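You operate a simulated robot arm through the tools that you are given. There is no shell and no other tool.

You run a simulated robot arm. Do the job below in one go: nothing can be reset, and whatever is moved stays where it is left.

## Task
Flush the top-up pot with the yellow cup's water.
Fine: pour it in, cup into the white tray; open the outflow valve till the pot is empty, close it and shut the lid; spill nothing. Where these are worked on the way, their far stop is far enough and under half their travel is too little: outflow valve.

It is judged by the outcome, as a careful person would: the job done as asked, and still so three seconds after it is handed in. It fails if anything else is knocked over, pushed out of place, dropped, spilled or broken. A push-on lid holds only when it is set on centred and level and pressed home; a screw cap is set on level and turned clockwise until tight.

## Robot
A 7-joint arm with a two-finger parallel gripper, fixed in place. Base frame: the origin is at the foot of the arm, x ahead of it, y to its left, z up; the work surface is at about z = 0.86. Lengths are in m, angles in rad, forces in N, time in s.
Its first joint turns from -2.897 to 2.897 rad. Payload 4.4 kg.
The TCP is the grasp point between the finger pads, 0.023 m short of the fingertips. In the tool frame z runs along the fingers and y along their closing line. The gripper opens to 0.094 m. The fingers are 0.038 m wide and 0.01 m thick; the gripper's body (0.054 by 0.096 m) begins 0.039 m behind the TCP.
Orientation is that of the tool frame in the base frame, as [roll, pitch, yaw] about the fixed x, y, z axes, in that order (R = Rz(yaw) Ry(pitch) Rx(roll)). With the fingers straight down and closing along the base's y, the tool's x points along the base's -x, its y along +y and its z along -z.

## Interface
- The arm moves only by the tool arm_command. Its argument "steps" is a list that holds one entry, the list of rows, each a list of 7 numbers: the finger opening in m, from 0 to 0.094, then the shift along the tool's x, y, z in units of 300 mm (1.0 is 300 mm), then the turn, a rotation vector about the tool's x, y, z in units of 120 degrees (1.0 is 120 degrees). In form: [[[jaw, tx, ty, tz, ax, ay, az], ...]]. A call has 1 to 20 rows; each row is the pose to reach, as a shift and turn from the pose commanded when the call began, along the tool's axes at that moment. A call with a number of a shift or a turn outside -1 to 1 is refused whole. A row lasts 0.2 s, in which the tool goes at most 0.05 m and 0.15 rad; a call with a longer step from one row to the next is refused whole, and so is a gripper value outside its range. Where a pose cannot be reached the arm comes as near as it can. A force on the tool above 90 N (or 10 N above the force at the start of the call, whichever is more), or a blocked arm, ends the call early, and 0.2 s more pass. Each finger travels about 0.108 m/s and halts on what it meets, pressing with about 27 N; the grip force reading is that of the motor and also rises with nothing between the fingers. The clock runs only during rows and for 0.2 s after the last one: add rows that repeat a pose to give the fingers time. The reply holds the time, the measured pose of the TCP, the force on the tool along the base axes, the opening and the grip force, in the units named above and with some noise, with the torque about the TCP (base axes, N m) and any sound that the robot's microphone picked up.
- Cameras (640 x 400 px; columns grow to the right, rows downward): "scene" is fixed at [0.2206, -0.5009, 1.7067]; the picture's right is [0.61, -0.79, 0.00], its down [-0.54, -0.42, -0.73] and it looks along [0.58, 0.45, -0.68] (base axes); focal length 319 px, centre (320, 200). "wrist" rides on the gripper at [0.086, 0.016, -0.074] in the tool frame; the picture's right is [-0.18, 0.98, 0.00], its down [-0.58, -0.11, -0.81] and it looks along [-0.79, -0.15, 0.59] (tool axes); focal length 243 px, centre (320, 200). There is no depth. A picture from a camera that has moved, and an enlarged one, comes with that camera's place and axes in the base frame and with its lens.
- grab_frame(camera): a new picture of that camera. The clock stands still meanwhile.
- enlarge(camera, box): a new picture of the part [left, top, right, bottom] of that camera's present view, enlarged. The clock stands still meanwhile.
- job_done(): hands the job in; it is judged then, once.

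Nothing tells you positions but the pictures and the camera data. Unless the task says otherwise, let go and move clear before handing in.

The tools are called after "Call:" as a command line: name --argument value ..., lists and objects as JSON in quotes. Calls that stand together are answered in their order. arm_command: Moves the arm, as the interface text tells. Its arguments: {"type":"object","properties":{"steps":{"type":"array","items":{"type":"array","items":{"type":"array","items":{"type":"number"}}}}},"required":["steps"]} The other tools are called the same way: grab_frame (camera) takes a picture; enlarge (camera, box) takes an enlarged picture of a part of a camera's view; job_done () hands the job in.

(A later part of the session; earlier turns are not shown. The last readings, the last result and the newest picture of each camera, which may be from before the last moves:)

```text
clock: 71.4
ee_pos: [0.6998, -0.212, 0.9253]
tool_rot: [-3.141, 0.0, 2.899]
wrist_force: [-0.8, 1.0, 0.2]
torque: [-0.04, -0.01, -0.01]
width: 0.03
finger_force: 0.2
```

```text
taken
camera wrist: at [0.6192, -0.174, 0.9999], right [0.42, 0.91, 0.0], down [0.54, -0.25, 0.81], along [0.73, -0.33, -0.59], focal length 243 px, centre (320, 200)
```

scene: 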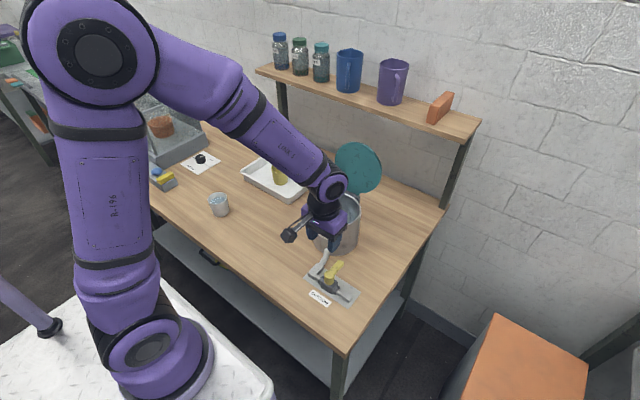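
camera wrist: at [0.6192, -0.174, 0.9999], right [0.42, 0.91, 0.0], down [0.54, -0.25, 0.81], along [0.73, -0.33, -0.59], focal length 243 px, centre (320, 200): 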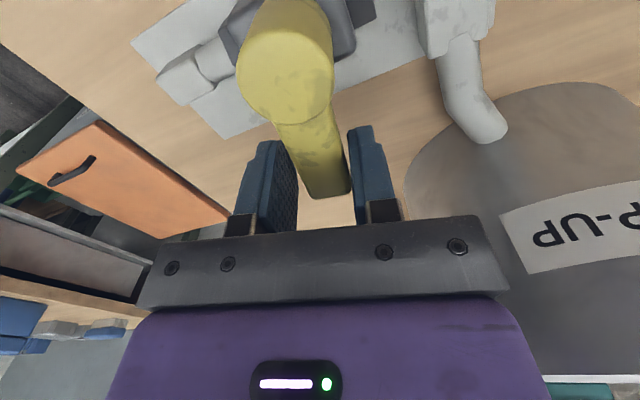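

The lever moves freely clockwise, following the gripper toward -y. I'll continue the arc about the pivot to about -62°.

Call:
arm_command --steps '[[[0.03, 0.0015, -0.0227, 0, 0, 0, 0.0667], [0.03, 0.0063, -0.0449, 0, 0, 0, 0.1333], [0.03, 0.014, -0.0664, 0, 0, 0, 0.2], [0.03, 0.0249, -0.0862, 0, 0, 0, 0.2667], [0.03, 0.0381, -0.1047, 0, 0, 0, 0.3333], [0.03, 0.0539, -0.1213, 0, 0, 0, 0.4], [0.03, 0.0539, -0.1213, 0, 0, 0, 0.4]]]'

Call:
grab_frame --camera "wrist"

Call:
enlarge --camera "scene" --box '[285, 180, 385, 310]'

```text
clock: 73.0
ee_pos: [0.6769, -0.2421, 0.9247]
tool_rot: [-3.141, -0.001, 2.061]
wrist_force: [0.6, -0.8, 0.5]
torque: [-0.02, 0.01, 0.02]
width: 0.0302
finger_force: 0.3
```

```text
taken
camera wrist: at [0.6503, -0.1576, 0.9994], right [0.95, 0.3, 0.0], down [0.18, -0.56, 0.81], along [0.24, -0.77, -0.59], focal length 243 px, centre (320, 200)
```

wrist: 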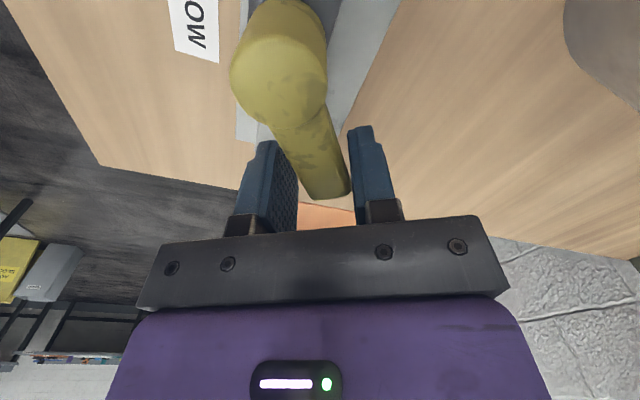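

```text
3.08 times, centred on (335, 245) of scene
camera zoom: at [0.2206, -0.5009, 1.7067], right [0.61, -0.79, 0.0], down [-0.54, -0.42, -0.73], along [0.58, 0.45, -0.68], focal length 983 px, centre (274, 62)
```

zoom: 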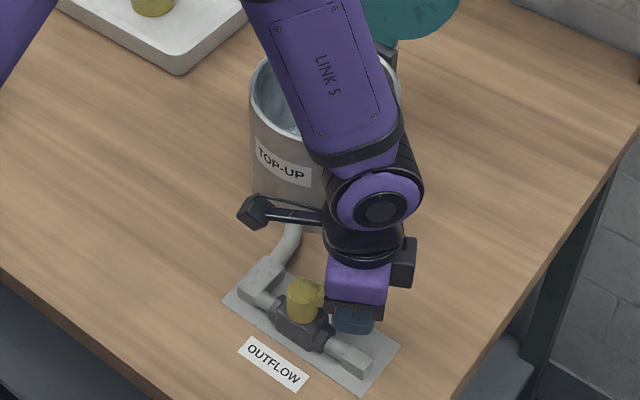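

The lever is past halfway. I'll continue the arc to about -94° to reach the far stop.

Call:
arm_command --steps '[[[0.03, 0.0018, -0.0225, 0, 0, 0, 0.0667], [0.03, 0.0065, -0.0449, 0, 0, 0, 0.1333], [0.03, 0.0142, -0.0664, 0, 0, 0, 0.2], [0.03, 0.0248, -0.0864, 0, 0, 0, 0.2667], [0.03, 0.0248, -0.0864, 0, 0, 0, 0.2667]]]'

Call:
grab_frame --camera "wrist"

Call:
enlarge --camera "scene" --box '[285, 180, 385, 310]'

```text
clock: 74.2
ee_pos: [0.6477, -0.2478, 0.9256]
tool_rot: [3.14, 0.001, 1.501]
wrist_force: [-0.9, 0.1, -0.3]
torque: [-0.01, 0.0, -0.05]
width: 0.03
finger_force: 0.0
```

```text
taken
camera wrist: at [0.6706, -0.1619, 1.0], right [0.97, -0.25, 0.0], down [-0.15, -0.57, 0.81], along [-0.2, -0.78, -0.59], focal length 243 px, centre (320, 200)
```

wrist: 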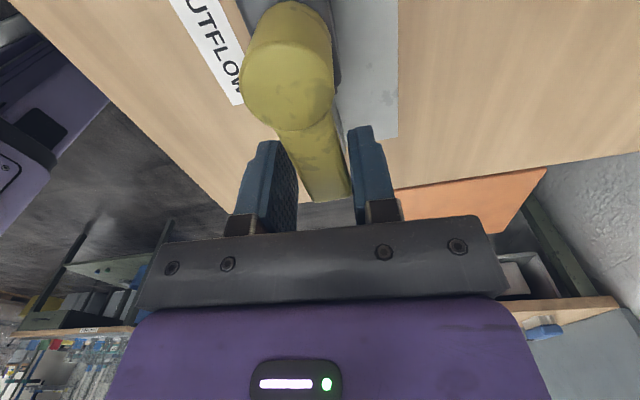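

```text
3.08 times, centred on (335, 245) of scene
camera zoom: at [0.2206, -0.5009, 1.7067], right [0.61, -0.79, 0.0], down [-0.54, -0.42, -0.73], along [0.58, 0.45, -0.68], focal length 983 px, centre (274, 62)
```

zoom: 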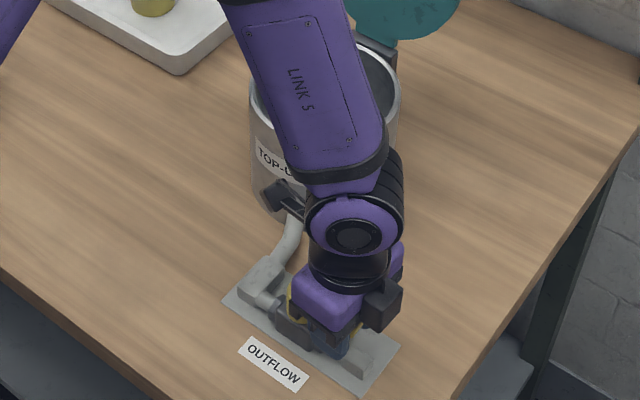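

No stop felt yet. I'll push a few degrees further to find it.

Call:
arm_command --steps '[[[0.03, 0.0004, -0.0086, 0, 0, 0, 0.025], [0.03, 0.0008, -0.0171, 0, 0, 0, 0.05], [0.03, 0.0008, -0.0171, 0, 0, 0, 0.05]]]'

Call:
enlarge --camera "wrist" --box '[220, 0, 420, 220]'

```text
clock: 75.0
ee_pos: [0.6448, -0.2468, 0.9258]
tool_rot: [3.141, -0.001, 1.402]
wrist_force: [12.4, 3.2, 1.0]
torque: [-0.03, 0.03, 0.29]
width: 0.0357
finger_force: 6.2
```

```text
1.82 times, centred on (320, 110) of wrist
camera zoom: at [0.6758, -0.1643, 0.9996], right [0.94, -0.35, 0.0], down [-0.21, -0.55, 0.81], along [-0.28, -0.76, -0.59], focal length 441 px, centre (320, 364)
```

zoom: 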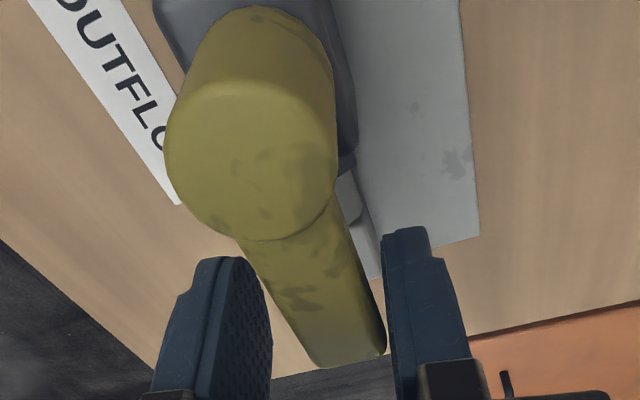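

The far stop is reached: the lever is aligned with the outlet and I felt a 12 N reaction. I'll back off slightly, lift out, and move aside so I can watch the pot drain.

Call:
arm_command --steps '[[[0.036, 0, 0.0115, 0, 0, 0, -0.033], [0.04, 0, 0.0115, 0, 0, 0, -0.033], [0.04, 0, 0.0115, -0.1, 0, 0, -0.033], [0.04, 0, 0.0115, -0.23, 0, 0, -0.033], [0.04, 0, 0.0115, -0.38, 0, 0, -0.033], [0.04, 0, 0.0115, -0.53, 0, 0, -0.033], [0.04, 0, 0.0115, -0.68, 0, 0, -0.033], [0.04, 0, 0.0115, -0.8, 0, 0, -0.033]]]'

Call:
grab_frame --camera "scene"

Call:
grab_frame --camera "wrist"

```text
clock: 76.8
ee_pos: [0.6474, -0.2488, 1.1651]
tool_rot: [-3.14, 0.0, 1.467]
wrist_force: [0.0, -0.7, -1.3]
torque: [0.01, 0.03, -0.04]
width: 0.0401
finger_force: 0.1
```

```text
taken
```

scene: 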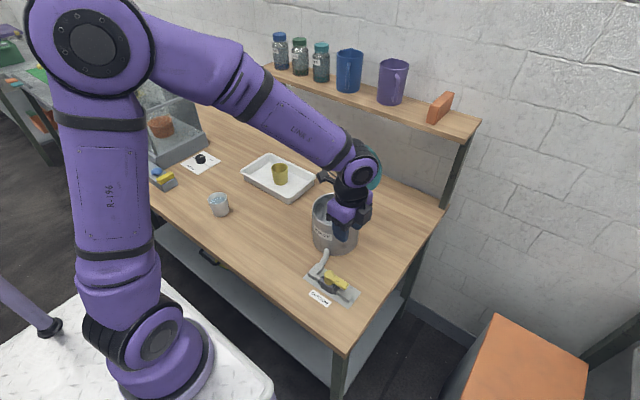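

```text
taken
camera wrist: at [0.6736, -0.1637, 1.2392], right [0.96, -0.28, 0.0], down [-0.17, -0.57, 0.81], along [-0.23, -0.77, -0.59], focal length 243 px, centre (320, 200)
```

wrist: 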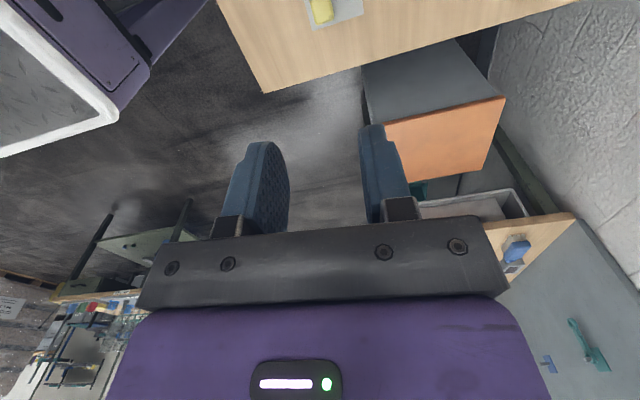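

The lever now lies along the pipe toward the outlet. I'll move the arm left so the scene camera can see into the pot.

Call:
arm_command --steps '[[[0.04, 0.131, -0.028, -0.019, 0, 0, 0], [0.04, 0.262, -0.056, -0.038, 0, 0, 0], [0.04, 0.393, -0.084, -0.057, 0, 0, 0], [0.04, 0.524, -0.112, -0.076, 0, 0, 0], [0.04, 0.655, -0.14, -0.095, 0, 0, 0], [0.04, 0.786, -0.168, -0.114, 0, 0, 0], [0.04, 0.919, -0.197, -0.133, 0, 0, 0]]]'

Call:
enlarge --camera "scene" --box '[285, 180, 385, 310]'

Call:
grab_frame --camera "scene"

```text
clock: 78.4
ee_pos: [0.6153, 0.0321, 1.2064]
tool_rot: [3.141, 0.002, 1.468]
wrist_force: [0.6, -0.3, 0.3]
torque: [0.05, 0.0, -0.01]
width: 0.0401
finger_force: 0.1
```

```text
3.08 times, centred on (335, 245) of scene
camera zoom: at [0.2206, -0.5009, 1.7067], right [0.61, -0.79, 0.0], down [-0.54, -0.42, -0.73], along [0.58, 0.45, -0.68], focal length 983 px, centre (274, 62)
```

zoom: 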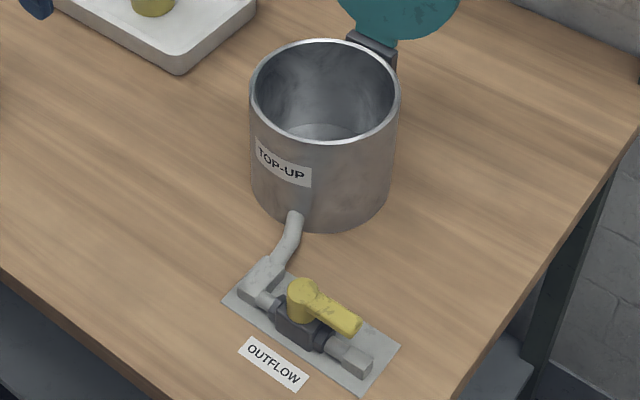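

```text
taken
```

scene: 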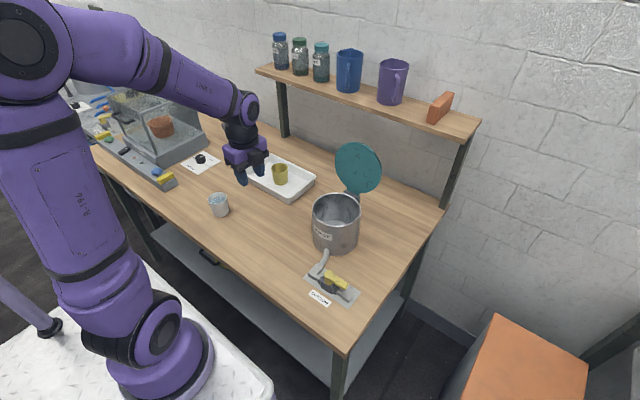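

The valve lever lies fully along the outlet. Let me zoom into the pot to see whether water remains.

Call:
enlarge --camera "scene" --box '[308, 188, 368, 232]'

Call:
enlarge --camera "scene" --box '[320, 205, 356, 230]'

```text
9.09 times, centred on (338, 210) of scene
camera zoom: at [0.2206, -0.5009, 1.7067], right [0.61, -0.79, 0.0], down [-0.54, -0.42, -0.73], along [0.58, 0.45, -0.68], focal length 2903 px, centre (156, 109)
```

zoom: 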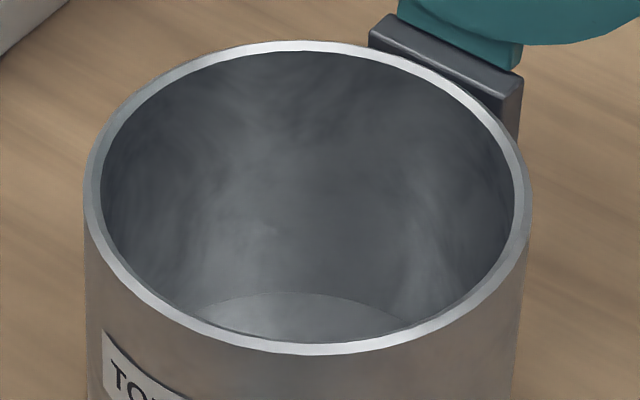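

```text
16.00 times, centred on (338, 218) of scene
camera zoom: at [0.2206, -0.5009, 1.7067], right [0.61, -0.79, 0.0], down [-0.54, -0.42, -0.73], along [0.58, 0.45, -0.68], focal length 5110 px, centre (32, -80)
```

zoom: 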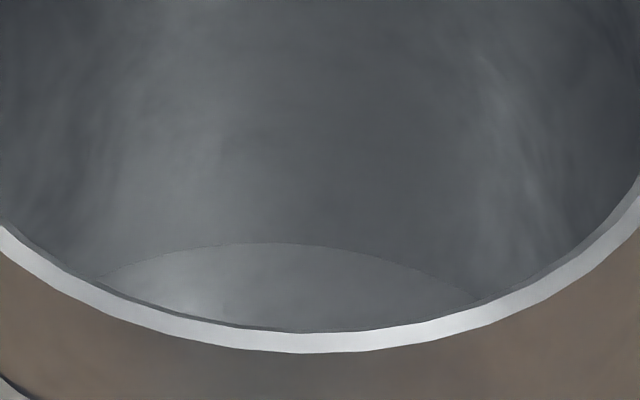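

It looks empty from here. I'll wait and check from above with the wrist camera to be sure.

Call:
arm_command --steps '[[[0.04, 0.018, 0.122, -0.043, 0, 0, 0], [0.04, 0.036, 0.244, -0.085, 0, 0, 0], [0.04, 0.055, 0.367, -0.128, 0, 0, 0], [0.04, 0.073, 0.489, -0.17, 0, 0, 0], [0.04, 0.091, 0.611, -0.213, 0, 0, 0], [0.04, 0.091, 0.611, -0.213, 0, 0, 0], [0.04, 0.091, 0.611, -0.213, 0, 0, 0], [0.04, 0.091, 0.611, -0.213, 0, 0, 0], [0.04, 0.091, 0.611, -0.213, 0, 0, 0], [0.04, 0.091, 0.611, -0.213, 0, 0, 0], [0.04, 0.091, 0.611, -0.213, 0, 0, 0], [0.04, 0.091, 0.611, -0.213, 0, 0, 0], [0.04, 0.091, 0.611, -0.213, 0, 0, 0], [0.04, 0.091, 0.611, -0.213, 0, 0, 0], [0.04, 0.091, 0.611, -0.213, 0, 0, 0]]]'

Call:
grab_frame --camera "wrist"

Call:
enlarge --camera "wrist" --box '[250, 0, 420, 130]'

```text
clock: 81.6
ee_pos: [0.8018, 0.0394, 1.2708]
tool_rot: [3.141, 0.001, 1.468]
wrist_force: [0.6, 0.4, 0.8]
torque: [0.02, 0.03, 0.03]
width: 0.0399
finger_force: 0.0
```

```text
taken
camera wrist: at [0.8278, 0.1238, 1.3445], right [0.96, -0.28, 0.0], down [-0.17, -0.57, 0.81], along [-0.23, -0.77, -0.59], focal length 243 px, centre (320, 200)
```

wrist: 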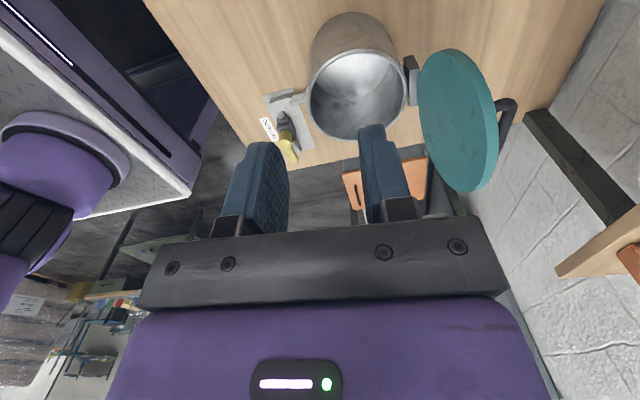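

```text
3.08 times, centred on (335, 65) of wrist
camera zoom: at [0.8278, 0.1238, 1.3445], right [0.96, -0.28, 0.0], down [-0.17, -0.57, 0.81], along [-0.23, -0.77, -0.59], focal length 746 px, centre (274, 615)
```

zoom: 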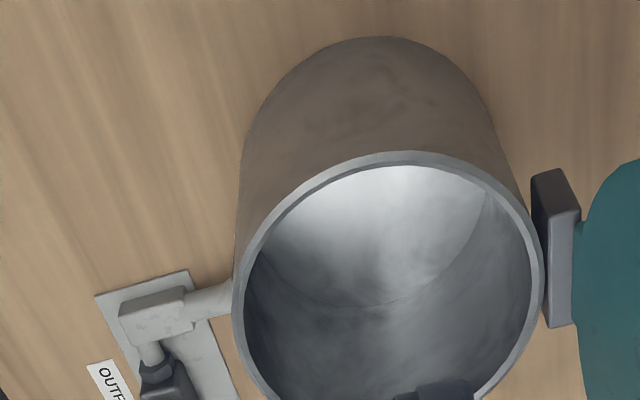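

The pot floor appears as bare metal with no water surface. I'll double-check from the scene camera before closing the valve.

Call:
enlarge --camera "scene" --box '[308, 188, 368, 232]'

Call:
enlarge --camera "wrist" --box '[300, 40, 420, 140]'

Call:
enlarge --camera "scene" --box '[295, 240, 365, 320]'

```text
9.09 times, centred on (338, 210) of scene
camera zoom: at [0.2206, -0.5009, 1.7067], right [0.61, -0.79, 0.0], down [-0.54, -0.42, -0.73], along [0.58, 0.45, -0.68], focal length 2903 px, centre (156, 109)
```

zoom: 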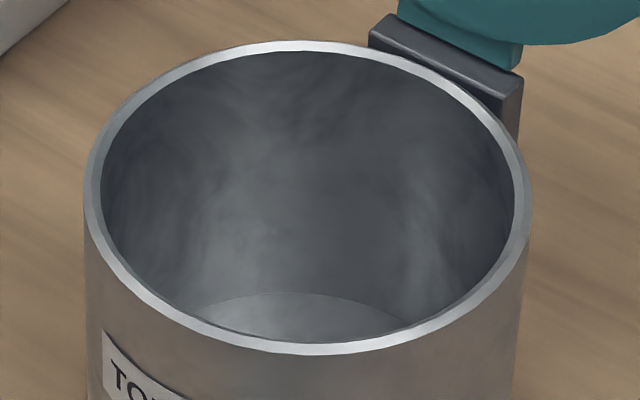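

```text
4.00 times, centred on (360, 90) of wrist
camera zoom: at [0.8278, 0.1238, 1.3445], right [0.96, -0.28, 0.0], down [-0.17, -0.57, 0.81], along [-0.23, -0.77, -0.59], focal length 970 px, centre (160, 640)
```

zoom: 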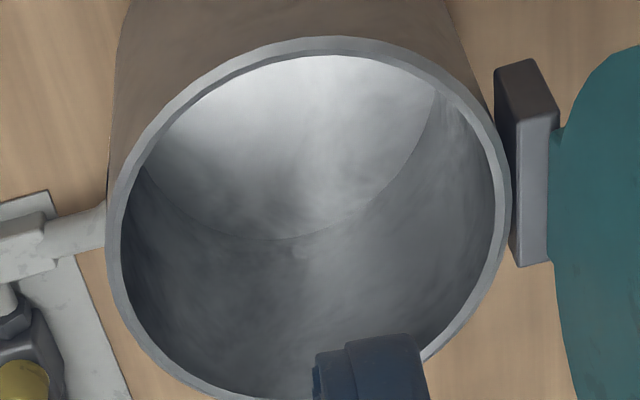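

```text
5.00 times, centred on (330, 280) of scene
camera zoom: at [0.2206, -0.5009, 1.7067], right [0.61, -0.79, 0.0], down [-0.54, -0.42, -0.73], along [0.58, 0.45, -0.68], focal length 1597 px, centre (270, -200)
```

zoom: 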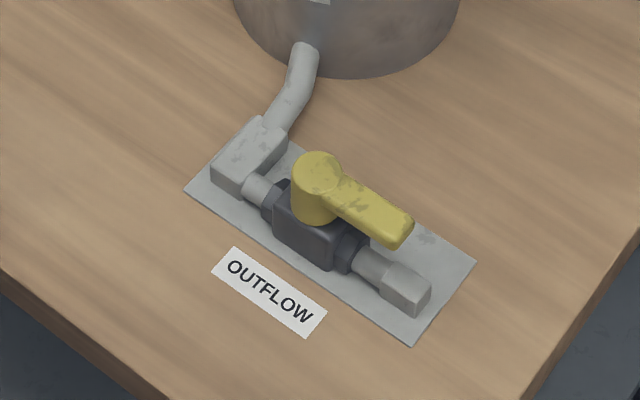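

The pot is empty. I'll return to the valve: back off over the bench, then come above the lever at (0.653, -0.2485).

Call:
arm_command --steps '[[[0.04, -0.032, -0.111, 0.047, 0, 0, 0], [0.04, -0.063, -0.221, 0.093, 0, 0, 0], [0.04, -0.095, -0.332, 0.14, 0, 0, 0], [0.04, -0.126, -0.442, 0.186, 0, 0, 0], [0.04, -0.158, -0.553, 0.233, 0, 0, 0]]]'

Call:
arm_command --steps '[[[0.04, -0.121, 0.022, 0.048, 0, 0, -0.007], [0.04, -0.242, 0.044, 0.095, 0, 0, -0.014], [0.04, -0.363, 0.066, 0.143, 0, 0, -0.021], [0.04, -0.485, 0.089, 0.19, 0, 0, -0.028], [0.04, -0.606, 0.111, 0.238, 0, 0, -0.035], [0.04, -0.727, 0.133, 0.285, 0, 0, -0.042], [0.04, -0.848, 0.155, 0.333, 0, 0, -0.049], [0.04, -0.848, 0.155, 0.333, 0, 0, -0.049]]]'

Call:
grab_frame --camera "wrist"

```text
clock: 82.8
ee_pos: [0.634, 0.0131, 1.1982]
tool_rot: [-3.139, 0.0, 1.469]
wrist_force: [0.6, 0.6, 0.1]
torque: [-0.03, -0.02, -0.03]
width: 0.0401
finger_force: 0.0
```

```text
clock: 84.6
ee_pos: [0.6496, -0.2483, 1.0973]
tool_rot: [-3.141, -0.001, 1.571]
wrist_force: [0.3, 0.2, 0.0]
torque: [-0.01, 0.04, 0.04]
width: 0.0401
finger_force: 0.0
```

```text
taken
camera wrist: at [0.6655, -0.1618, 1.1714], right [0.98, -0.18, 0.0], down [-0.11, -0.58, 0.81], along [-0.15, -0.79, -0.59], focal length 243 px, centre (320, 200)
```

wrist: 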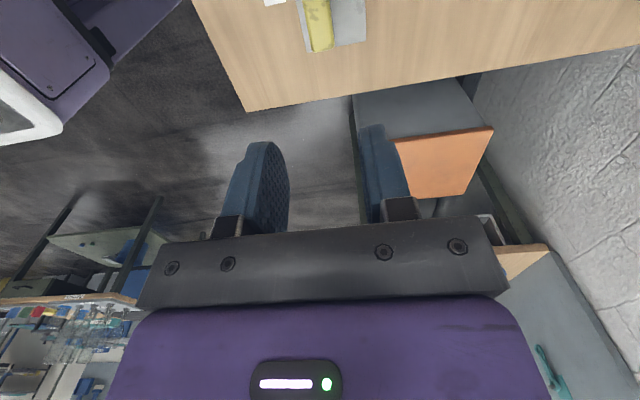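

The lever is beneath the fingers. I'll descend to straddle it again.

Call:
arm_command --steps '[[[0.04, 0, 0.007, 0.13, 0, 0, 0], [0.04, 0, 0.007, 0.26, 0, 0, 0], [0.04, 0, 0.007, 0.38, 0, 0, 0], [0.04, 0, 0.007, 0.38, 0, 0, 0]]]'

Call:
grab_frame --camera "wrist"

```text
clock: 85.6
ee_pos: [0.6516, -0.2493, 0.9846]
tool_rot: [-3.141, 0.0, 1.569]
wrist_force: [-0.4, 0.4, 1.0]
torque: [-0.02, -0.02, 0.03]
width: 0.0399
finger_force: 0.1
```

```text
taken
camera wrist: at [0.6676, -0.1639, 1.0588], right [0.98, -0.18, 0.0], down [-0.11, -0.58, 0.81], along [-0.15, -0.79, -0.59], focal length 243 px, centre (320, 200)
```

wrist: 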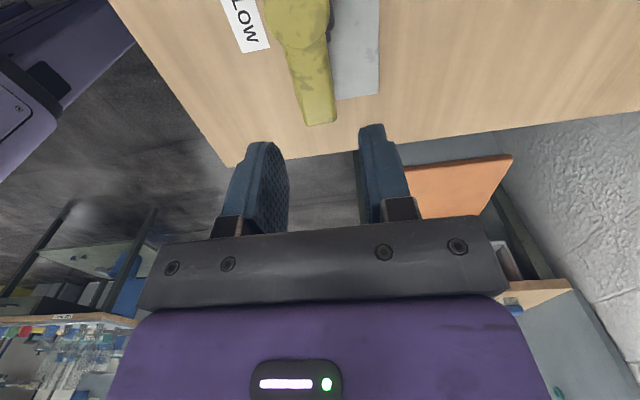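

The lever tip is centred. I'll go down the rest of the way.

Call:
arm_command --steps '[[[0.04, 0, 0, 0.08, 0, 0, 0], [0.04, 0, 0, 0.15, 0, 0, 0], [0.04, 0, 0, 0.197, 0, 0, 0], [0.032, 0, 0, 0.197, 0, 0, 0], [0.032, 0, 0, 0.197, 0, 0, 0]]]'

Call:
grab_frame --camera "wrist"

```text
clock: 86.8
ee_pos: [0.654, -0.2478, 0.9251]
tool_rot: [-3.14, -0.002, 1.57]
wrist_force: [-0.1, 0.5, -0.1]
torque: [0.02, -0.02, -0.02]
width: 0.032
finger_force: 0.0
```

```text
taken
camera wrist: at [0.6702, -0.1623, 0.999], right [0.98, -0.18, 0.0], down [-0.11, -0.58, 0.81], along [-0.15, -0.79, -0.59], focal length 243 px, centre (320, 200)
```

wrist: 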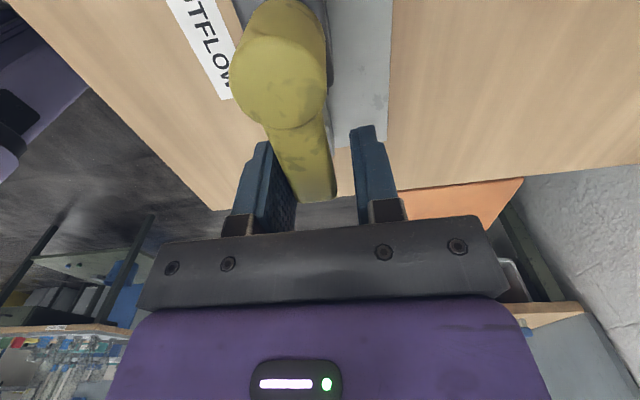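

The fingers straddle the lever. I'll swing it back counter-clockwise to near the closed position.

Call:
arm_command --steps '[[[0.032, 0.0017, 0.0223, 0, 0, 0, -0.0667], [0.032, 0.0063, 0.044, 0, 0, 0, -0.1333], [0.032, 0.0137, 0.065, 0, 0, 0, -0.2], [0.032, 0.0243, 0.0847, 0, 0, 0, -0.2667], [0.032, 0.0373, 0.103, 0, 0, 0, -0.3333], [0.032, 0.053, 0.119, 0, 0, 0, -0.4], [0.032, 0.0707, 0.1327, 0, 0, 0, -0.4667], [0.032, 0.09, 0.1437, 0, 0, 0, -0.5333], [0.032, 0.1107, 0.1523, 0, 0, 0, -0.6], [0.032, 0.1323, 0.1577, 0, 0, 0, -0.6667], [0.032, 0.1543, 0.16, 0, 0, 0, -0.7333], [0.032, 0.1543, 0.16, 0, 0, 0, -0.7333]]]'

Call:
grab_frame --camera "wrist"

```text
clock: 89.4
ee_pos: [0.7035, -0.2033, 0.9256]
tool_rot: [-3.141, 0.0, 3.107]
wrist_force: [0.7, -0.5, -0.5]
torque: [0.0, -0.01, -0.01]
width: 0.0322
finger_force: 0.2
```

```text
taken
camera wrist: at [0.6174, -0.1822, 0.9996], right [0.22, 0.98, 0.0], down [0.58, -0.13, 0.81], along [0.79, -0.17, -0.59], focal length 243 px, centre (320, 200)
```

wrist: 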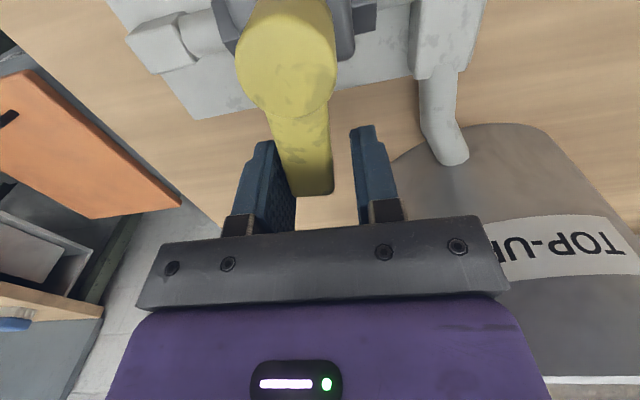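

The lever is nearly back and trails by the finger slack. I'll push on until I feel the closed stop.

Call:
arm_command --steps '[[[0.032, 0.0005, 0.0117, 0, 0, 0, -0.035], [0.032, 0.0018, 0.0223, 0, 0, 0, -0.0667], [0.032, 0.0018, 0.0223, 0, 0, 0, -0.0667]]]'

Call:
grab_frame --camera "wrist"

```text
clock: 90.2
ee_pos: [0.7027, -0.1952, 0.9265]
tool_rot: [-3.141, 0.001, -3.037]
wrist_force: [-0.4, -4.4, 2.0]
torque: [0.01, -0.03, -0.02]
width: 0.0341
finger_force: 2.1
```

```text
taken
camera wrist: at [0.6148, -0.1872, 0.9998], right [0.08, 1.0, 0.0], down [0.59, -0.05, 0.81], along [0.8, -0.07, -0.59], focal length 243 px, centre (320, 200)
```

wrist: 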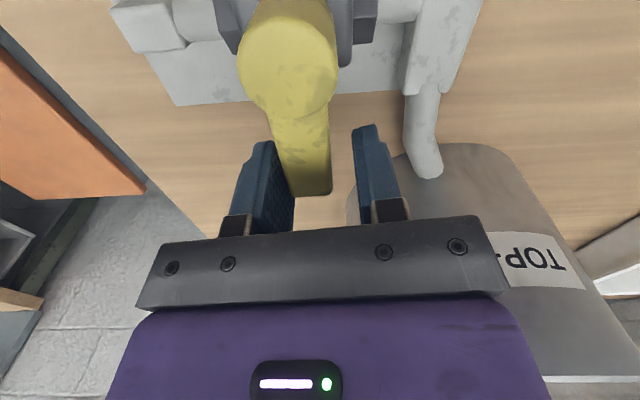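

I feel the stop starting (-4 N, finger being pushed open). I'll press a couple more degrees to confirm it is fully closed.

Call:
arm_command --steps '[[[0.032, 0.0007, 0.01, 0, 0, 0, -0.02], [0.032, 0.0012, 0.02, 0, 0, 0, -0.035], [0.032, 0.0012, 0.02, 0, 0, 0, -0.035]]]'

Call:
grab_frame --camera "wrist"

```text
clock: 91.0
ee_pos: [0.7006, -0.1909, 0.9265]
tool_rot: [3.141, 0.001, -2.965]
wrist_force: [0.5, -24.6, -7.8]
torque: [0.05, 0.01, -0.25]
width: 0.0426
finger_force: 11.9
```

```text
taken
camera wrist: at [0.613, -0.189, 1.0003], right [0.01, 1.0, 0.0], down [0.59, -0.01, 0.81], along [0.81, -0.01, -0.59], focal length 243 px, centre (320, 200)
```

wrist: 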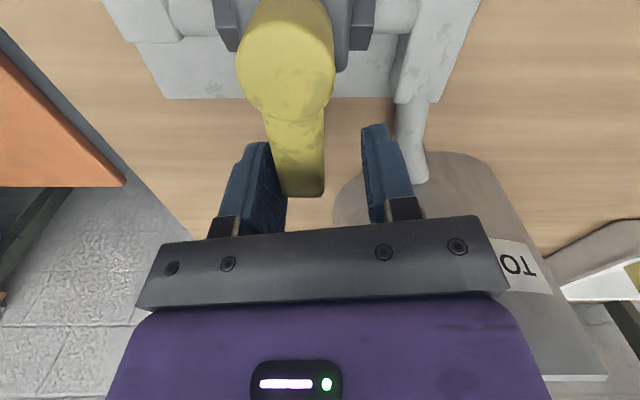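

The closed stop is firm (25 N). I'll back off so neither finger touches the lever, then lift clear and look.

Call:
arm_command --steps '[[[0.036, -0.0012, -0.02, 0, 0, 0, 0.035], [0.044, -0.0012, -0.032, 0, 0, 0, 0.06], [0.044, -0.0012, -0.032, 0, 0, 0, 0.06], [0.044, -0.0012, -0.032, -0.1, 0, 0, 0.06], [0.044, -0.0012, -0.032, -0.24, 0, 0, 0.06], [0.044, -0.0012, -0.032, -0.4, 0, 0, 0.06], [0.044, -0.0012, -0.032, -0.56, 0, 0, 0.06], [0.044, -0.0012, -0.032, -0.72, 0, 0, 0.06], [0.044, -0.0012, -0.032, -0.85, 0, 0, 0.06]]]'

Call:
grab_frame --camera "wrist"

Call:
enlarge --camera "scene" --box '[285, 180, 385, 310]'

```text
clock: 93.0
ee_pos: [0.7059, -0.1985, 1.1848]
tool_rot: [3.141, -0.001, -3.088]
wrist_force: [0.3, -0.4, -0.7]
torque: [-0.02, 0.02, -0.01]
width: 0.0441
finger_force: 0.1
```

```text
taken
camera wrist: at [0.6196, -0.1863, 1.2585], right [0.13, 0.99, 0.0], down [0.59, -0.08, 0.81], along [0.8, -0.11, -0.59], focal length 243 px, centre (320, 200)
```

wrist: 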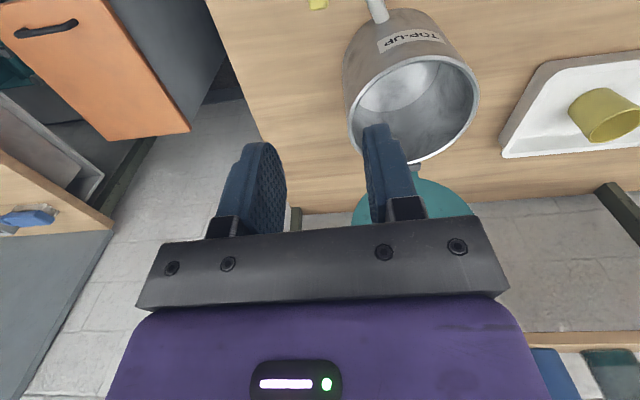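

```text
3.08 times, centred on (335, 245) of scene
camera zoom: at [0.2206, -0.5009, 1.7067], right [0.61, -0.79, 0.0], down [-0.54, -0.42, -0.73], along [0.58, 0.45, -0.68], focal length 983 px, centre (274, 62)
```

zoom: 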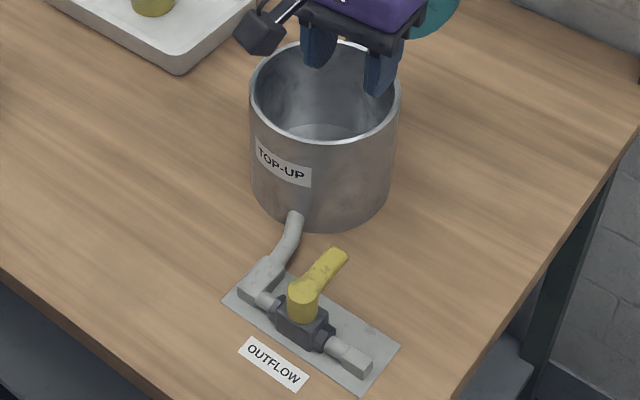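

The valve lever is back in its original closed position and the pot is untouched. Now for the lid: I'll turn the gripper back to the handle orientation above the pot at z≈1.256.

Call:
arm_command --steps '[[[0.04, -0.029, 0.027, -0.04, 0, 0, 0.0646], [0.036, -0.058, 0.054, -0.08, 0, 0, 0.1292], [0.032, -0.087, 0.081, -0.12, 0, 0, 0.1937], [0.028, -0.116, 0.107, -0.15, 0, 0, 0.2583], [0.028, -0.145, 0.134, -0.18, 0, 0, 0.3229], [0.028, -0.174, 0.161, -0.2, 0, 0, 0.3875], [0.028, -0.202, 0.188, -0.215, 0, 0, 0.4521], [0.028, -0.231, 0.215, -0.225, 0, 0, 0.5167], [0.028, -0.26, 0.242, -0.23, 0, 0, 0.5812], [0.028, -0.289, 0.268, -0.235, 0, 0, 0.6458], [0.028, -0.318, 0.295, -0.237, 0, 0, 0.7104], [0.028, -0.347, 0.322, -0.237, 0, 0, 0.775], [0.028, -0.347, 0.322, -0.237, 0, 0, 0.775]]]'

Call:
grab_frame --camera "wrist"

Call:
enlarge --camera "scene" --box '[270, 80, 410, 240]'

```text
clock: 95.8
ee_pos: [0.8011, -0.0973, 1.2532]
tool_rot: [-3.141, -0.001, 1.569]
wrist_force: [0.4, -0.6, -0.4]
torque: [-0.01, -0.01, -0.01]
width: 0.0279
finger_force: 0.0
```

```text
taken
camera wrist: at [0.8191, -0.0104, 1.3273], right [0.98, -0.19, 0.0], down [-0.11, -0.58, 0.81], along [-0.15, -0.79, -0.59], focal length 243 px, centre (320, 200)
```

wrist: 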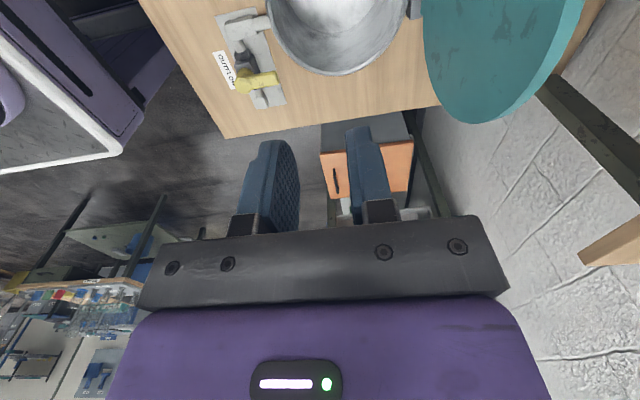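

```text
2.50 times, centred on (340, 160) of scene
camera zoom: at [0.2206, -0.5009, 1.7067], right [0.61, -0.79, 0.0], down [-0.54, -0.42, -0.73], along [0.58, 0.45, -0.68], focal length 798 px, centre (270, 300)
```

zoom: 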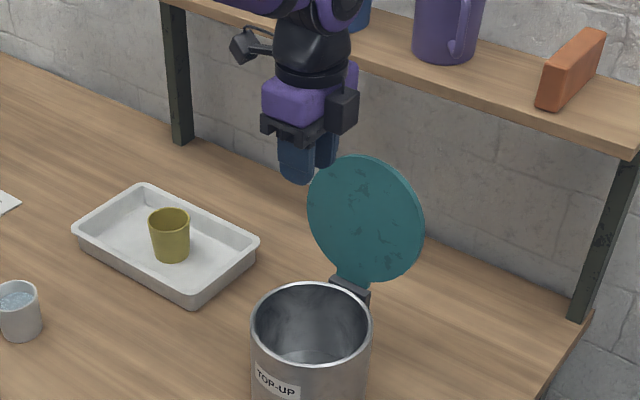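

The lid stands where I left it. I'll cross above it to behind the handle, leaning the tool back 23° as before.

Call:
arm_command --steps '[[[0.028, 0.001, 0.122, -0.008, 0.038, 0, 0], [0.028, 0.001, 0.245, -0.008, 0.077, 0, 0], [0.028, 0.002, 0.367, -0.008, 0.115, 0, 0], [0.028, 0.002, 0.49, -0.008, 0.153, 0, 0], [0.028, 0.003, 0.612, -0.008, 0.1917, 0, 0], [0.028, 0.003, 0.612, -0.008, 0.1917, 0, 0]]]'

Call:
grab_frame --camera "wrist"

Call:
enlarge --camera "scene" --box '[270, 80, 410, 240]'

```text
clock: 97.2
ee_pos: [0.9873, -0.095, 1.2549]
tool_rot: [-2.736, 0.001, 1.569]
wrist_force: [0.4, 0.9, -0.5]
torque: [0.03, 0.0, 0.01]
width: 0.028
finger_force: 0.1
```

```text
taken
camera wrist: at [1.0319, -0.0077, 1.3152], right [0.9, -0.18, -0.39], down [0.22, -0.58, 0.78], along [-0.37, -0.79, -0.49], focal length 243 px, centre (320, 200)
```

wrist: 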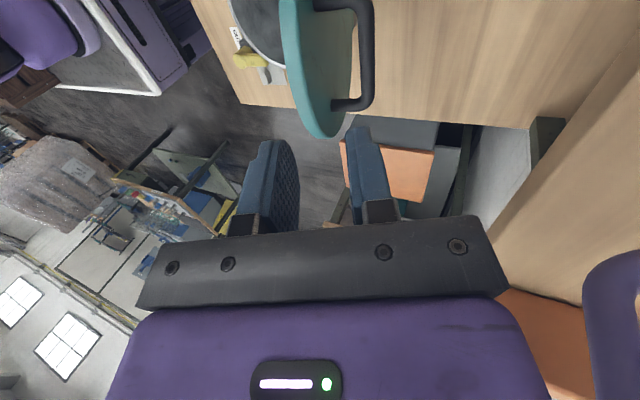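

```text
2.50 times, centred on (340, 160) of scene
camera zoom: at [0.2206, -0.5009, 1.7067], right [0.61, -0.79, 0.0], down [-0.54, -0.42, -0.73], along [0.58, 0.45, -0.68], focal length 798 px, centre (270, 300)
```

zoom: 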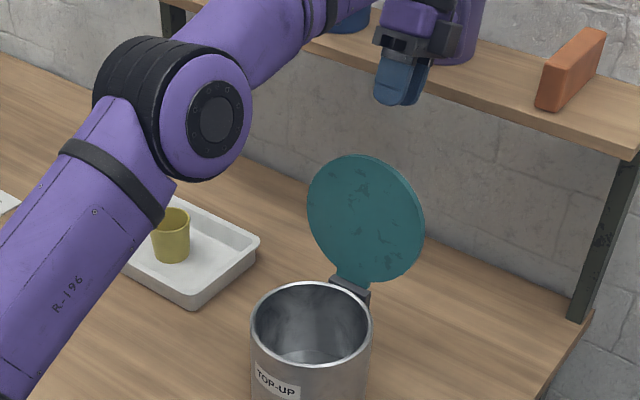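

The handle bar is exactly where predicted. I'll descend and slide the fingers over the bar again.

Call:
arm_command --steps '[[[0.028, 0, 0.043, 0.102, 0, 0, 0], [0.028, 0, 0.087, 0.205, 0, 0, 0], [0.028, 0, 0.13, 0.307, 0, 0, 0], [0.028, 0, 0.13, 0.34, 0, 0, 0], [0.028, 0, 0.13, 0.34, 0, 0, 0]]]'

Call:
enlarge --camera "wrist" --box '[200, 60, 420, 240]'

```text
clock: 98.4
ee_pos: [0.9811, -0.0957, 1.1463]
tool_rot: [-2.74, -0.001, 1.571]
wrist_force: [0.2, 0.1, -0.1]
torque: [0.01, 0.0, 0.01]
width: 0.0278
finger_force: 0.0
```

```text
2.22 times, centred on (310, 150) of wrist
camera zoom: at [1.0254, -0.0088, 1.207], right [0.9, -0.18, -0.38], down [0.21, -0.58, 0.78], along [-0.37, -0.79, -0.49], focal length 539 px, centre (342, 311)
```

zoom: 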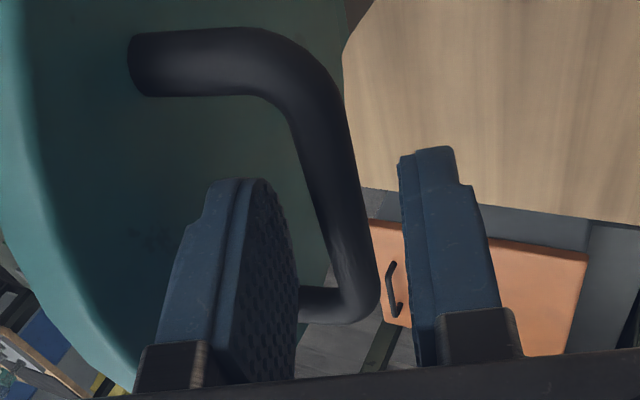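

The bar is between the fingers. I'll slide in the last 2 cm and grip.

Call:
arm_command --steps '[[[0.028, 0, 0, 0.035, 0, 0, 0], [0.028, 0, 0, 0.067, 0, 0, 0], [0.028, 0, 0, 0.067, 0, 0, 0], [0.0, 0, 0, 0.067, 0, 0, 0], [0.0, 0, 0, 0.067, 0, 0, 0], [0.0, 0, 0, 0.067, 0, 0, 0]]]'

Call:
enlarge --camera "wrist" --box '[200, 60, 420, 240]'

```text
clock: 99.8
ee_pos: [0.9746, -0.0958, 1.1268]
tool_rot: [-2.741, 0.0, 1.572]
wrist_force: [-1.1, -0.2, -2.1]
torque: [-0.13, -0.01, 0.14]
width: 0.0115
finger_force: 44.5
```

```text
2.22 times, centred on (310, 150) of wrist
camera zoom: at [1.0182, -0.009, 1.1886], right [0.9, -0.18, -0.38], down [0.22, -0.58, 0.78], along [-0.37, -0.79, -0.49], focal length 539 px, centre (342, 311)
```

zoom: 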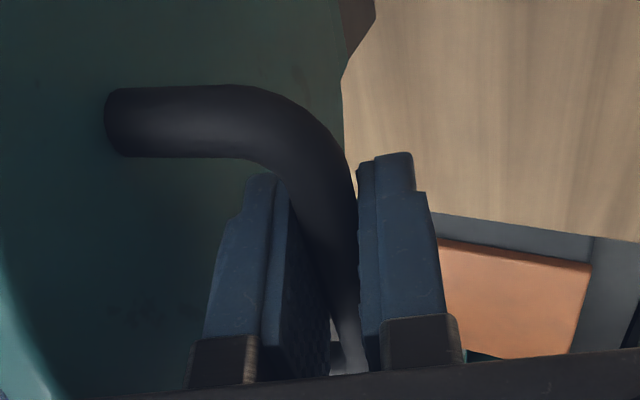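

The handle is gripped. I'll now swing the lid back along the same arc, first to about 66°.

Call:
arm_command --steps '[[[0.0, 0, -0.0322, 0.0003, -0.004, 0, 0], [0.0, 0, -0.0644, 0.0009, -0.0083, 0, 0], [0.0, 0, -0.0938, 0.005, -0.0083, 0, 0], [0.0, 0, -0.1228, 0.0101, -0.0083, 0, 0], [0.0, 0, -0.151, 0.0185, -0.004, 0, 0], [0.0, 0, -0.1784, 0.0276, 0, 0, 0], [0.0, 0, -0.205, 0.0398, 0.004, 0, 0], [0.0, 0, -0.2312, 0.0525, 0.0083, 0, 0], [0.0, 0, -0.2312, 0.0525, 0.0083, 0, 0]]]'

Call:
enlarge --camera "scene" --box '[270, 80, 410, 240]'

```text
clock: 101.8
ee_pos: [0.9038, -0.0966, 1.14]
tool_rot: [-2.722, 0.0, 1.57]
wrist_force: [-0.2, -6.1, -4.6]
torque: [-0.11, -0.04, 0.29]
width: 0.0112
finger_force: 44.7
```

```text
2.50 times, centred on (340, 160) of scene
camera zoom: at [0.2206, -0.5009, 1.7067], right [0.61, -0.79, 0.0], down [-0.54, -0.42, -0.73], along [0.58, 0.45, -0.68], focal length 798 px, centre (270, 300)
```

zoom: 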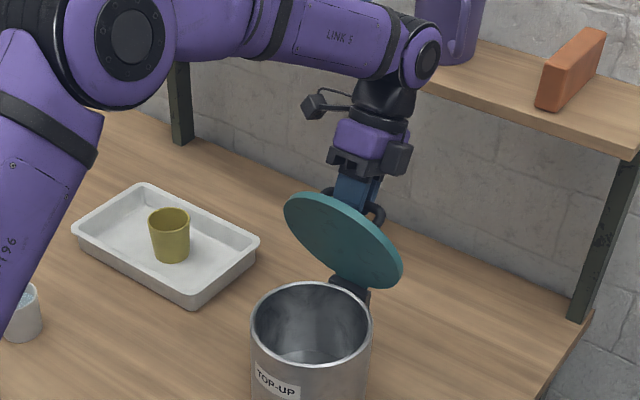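

The lid is at about 66° and forces are small. I'll continue down to about 34°.

Call:
arm_command --steps '[[[0.0, 0, -0.0255, 0.0158, -0.0083, 0, 0], [0.0, 0, -0.0503, 0.0327, -0.0167, 0, 0], [0.0, 0, -0.0742, 0.0522, -0.033, 0, 0], [0.0, 0, -0.0973, 0.0727, -0.05, 0, 0], [0.0, 0, -0.119, 0.0953, -0.075, 0, 0], [0.0, 0, -0.1397, 0.119, -0.1, 0, 0], [0.0, 0, -0.158, 0.144, -0.125, 0, 0], [0.0, 0, -0.1753, 0.17, -0.15, 0, 0], [0.0, 0, -0.1753, 0.17, -0.15, 0, 0]]]'

Call:
enlarge --camera "scene" --box '[270, 80, 410, 240]'

```text
clock: 103.8
ee_pos: [0.8329, -0.0962, 1.1147]
tool_rot: [-3.036, 0.001, 1.568]
wrist_force: [-5.9, -25.8, 3.4]
torque: [-0.21, 0.02, 0.3]
width: 0.0115
finger_force: 44.8
```

```text
2.50 times, centred on (340, 160) of scene
camera zoom: at [0.2206, -0.5009, 1.7067], right [0.61, -0.79, 0.0], down [-0.54, -0.42, -0.73], along [0.58, 0.45, -0.68], focal length 798 px, centre (270, 300)
```

zoom: 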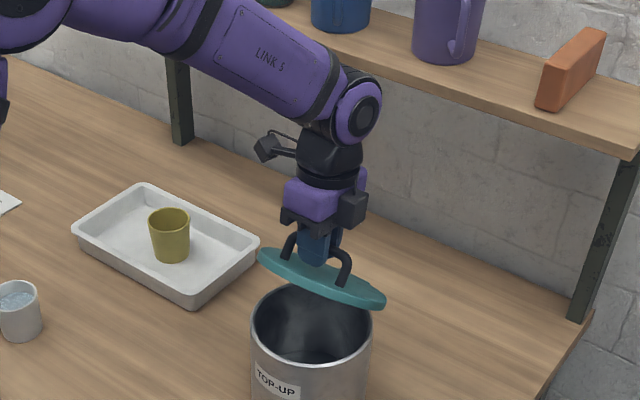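

The lid is at about 34° with some lateral (y) strain built up. The hinge holds the lid by itself, so I'll briefly loosen and re-grip to relieve it.

Call:
arm_command --steps '[[[0.02, 0, 0, 0, 0, 0, 0], [0.022, 0, 0, 0, 0, 0, 0], [0.022, 0, 0, 0, 0, 0, 0]]]'

Call:
enlarge --camera "wrist" --box '[200, 40, 420, 240]'

Call:
enlarge --camera "scene" --box '[300, 160, 380, 240]'

```text
clock: 104.6
ee_pos: [0.8345, -0.0936, 1.1147]
tool_rot: [-3.039, 0.0, 1.571]
wrist_force: [1.0, 1.1, 0.0]
torque: [-0.03, 0.01, 0.0]
width: 0.0221
finger_force: 0.1
```

```text
2.00 times, centred on (310, 140) of wrist
camera zoom: at [0.8591, -0.006, 1.1869], right [0.98, -0.18, -0.1], down [-0.02, -0.58, 0.81], along [-0.21, -0.79, -0.57], focal length 485 px, centre (340, 320)
```

zoom: 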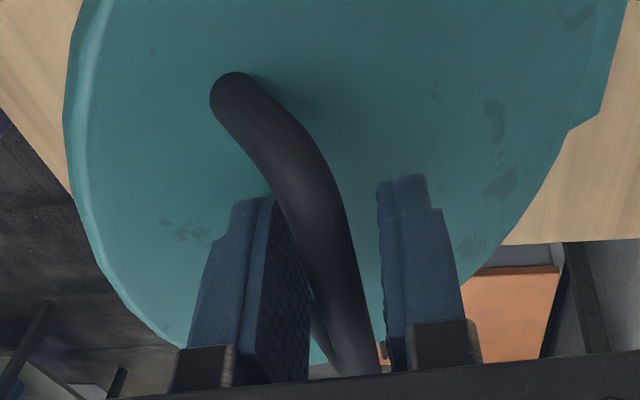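

```text
5.00 times, centred on (340, 200) of scene
camera zoom: at [0.2206, -0.5009, 1.7067], right [0.61, -0.79, 0.0], down [-0.54, -0.42, -0.73], along [0.58, 0.45, -0.68], focal length 1597 px, centre (220, 200)
```

zoom: 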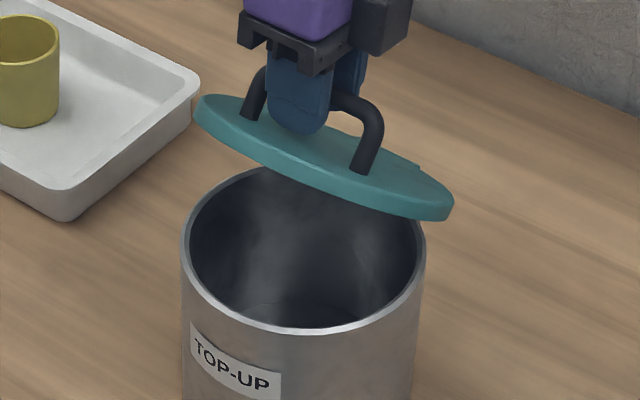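

The lid holds at about 34° and the strain is gone. I'll re-centre 3 mm in y, re-grip and continue.

Call:
arm_command --steps '[[[0.022, -0.01, 0, 0, 0, 0, 0], [0.0, -0.01, 0, 0, 0, 0, 0], [0.0, -0.01, 0, 0, 0, 0, 0], [0.0, -0.01, 0, 0, 0, 0, 0]]]'

```text
clock: 105.6
ee_pos: [0.8343, -0.098, 1.1141]
tool_rot: [-3.038, 0.0, 1.57]
wrist_force: [-3.0, 1.6, 1.5]
torque: [0.2, 0.06, 0.04]
width: 0.0116
finger_force: 45.3
```

Re-gripped cleanly. I'll lower the lid to about 4° from closed.

Call:
arm_command --steps '[[[0.0, 0, -0.0225, 0.0215, -0.025, 0, 0], [0.0, 0, -0.0443, 0.044, -0.05, 0, 0], [0.0, 0, -0.0636, 0.0684, -0.075, 0, 0], [0.0, 0, -0.0816, 0.0937, -0.1, 0, 0], [0.0, 0, -0.0978, 0.1207, -0.13, 0, 0], [0.0, 0, -0.1125, 0.1482, -0.1583, 0, 0], [0.0, 0, -0.122, 0.1696, -0.18, 0, 0], [0.0, 0, -0.1308, 0.1914, -0.2, 0, 0], [0.0, 0, -0.1308, 0.1914, -0.2, 0, 0]]]'

Call:
enlarge --camera "scene" --box '[300, 160, 380, 240]'

```text
clock: 107.6
ee_pos: [0.7895, -0.0977, 1.0623]
tool_rot: [2.828, -0.001, 1.572]
wrist_force: [4.5, 17.0, -3.0]
torque: [0.43, -0.06, 0.05]
width: 0.0115
finger_force: 45.0
```

```text
5.00 times, centred on (340, 200) of scene
camera zoom: at [0.2206, -0.5009, 1.7067], right [0.61, -0.79, 0.0], down [-0.54, -0.42, -0.73], along [0.58, 0.45, -0.68], focal length 1597 px, centre (220, 200)
```

zoom: 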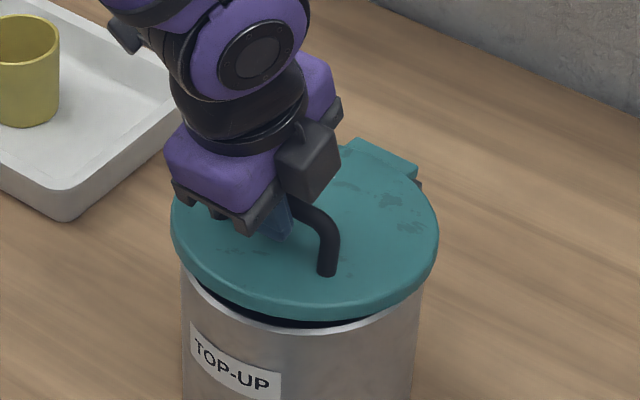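

Only a thin gap remains at the front. I'll lower the last few degrees until contact.

Call:
arm_command --steps '[[[0.0, 0, -0.0077, 0.0108, -0.011, 0, 0], [0.0, 0, -0.0154, 0.0216, -0.022, 0, 0], [0.0, 0, -0.0231, 0.0324, -0.0333, 0, 0], [0.0, 0, -0.0231, 0.0324, -0.0333, 0, 0]]]'

Call:
enlarge --camera "scene" --box '[300, 160, 380, 240]'

```text
clock: 108.6
ee_pos: [0.7854, -0.0972, 1.0502]
tool_rot: [2.759, 0.0, 1.57]
wrist_force: [-13.6, 16.2, 2.6]
torque: [0.46, 0.06, 0.19]
width: 0.0116
finger_force: 44.5
```

```text
5.00 times, centred on (340, 200) of scene
camera zoom: at [0.2206, -0.5009, 1.7067], right [0.61, -0.79, 0.0], down [-0.54, -0.42, -0.73], along [0.58, 0.45, -0.68], focal length 1597 px, centre (220, 200)
```

zoom: 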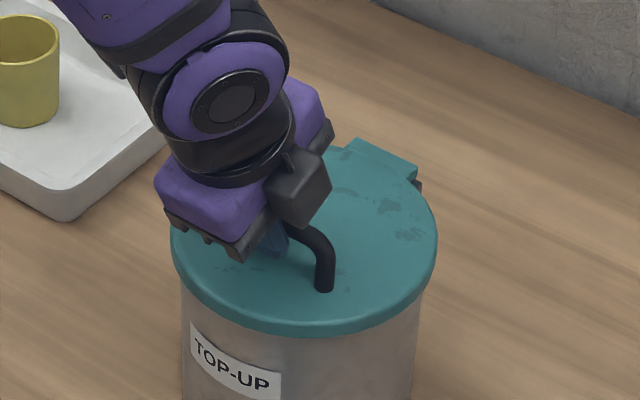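

The lid looks shut. I'll press down a few millimetres to confirm it is home.

Call:
arm_command --steps '[[[0.0, 0, -0.0037, 0.0093, 0, 0, 0], [0.0, 0, -0.0037, 0.0093, 0, 0, 0]]]'

Call:
arm_command --steps '[[[0.0, 0, -0.0037, 0.0093, 0, 0, 0], [0.0, 0, -0.0037, 0.0093, 0, 0, 0]]]'

```text
clock: 109.2
ee_pos: [0.7847, -0.097, 1.0488]
tool_rot: [2.758, 0.0, 1.571]
wrist_force: [-22.1, 20.1, 8.7]
torque: [0.14, 0.05, -0.07]
width: 0.0116
finger_force: 44.9
```

```text
clock: 109.8
ee_pos: [0.7854, -0.0989, 1.0463]
tool_rot: [2.757, 0.001, 1.569]
wrist_force: [-18.4, 15.8, 20.0]
torque: [-0.4, -0.02, -0.11]
width: 0.0117
finger_force: 45.1
```

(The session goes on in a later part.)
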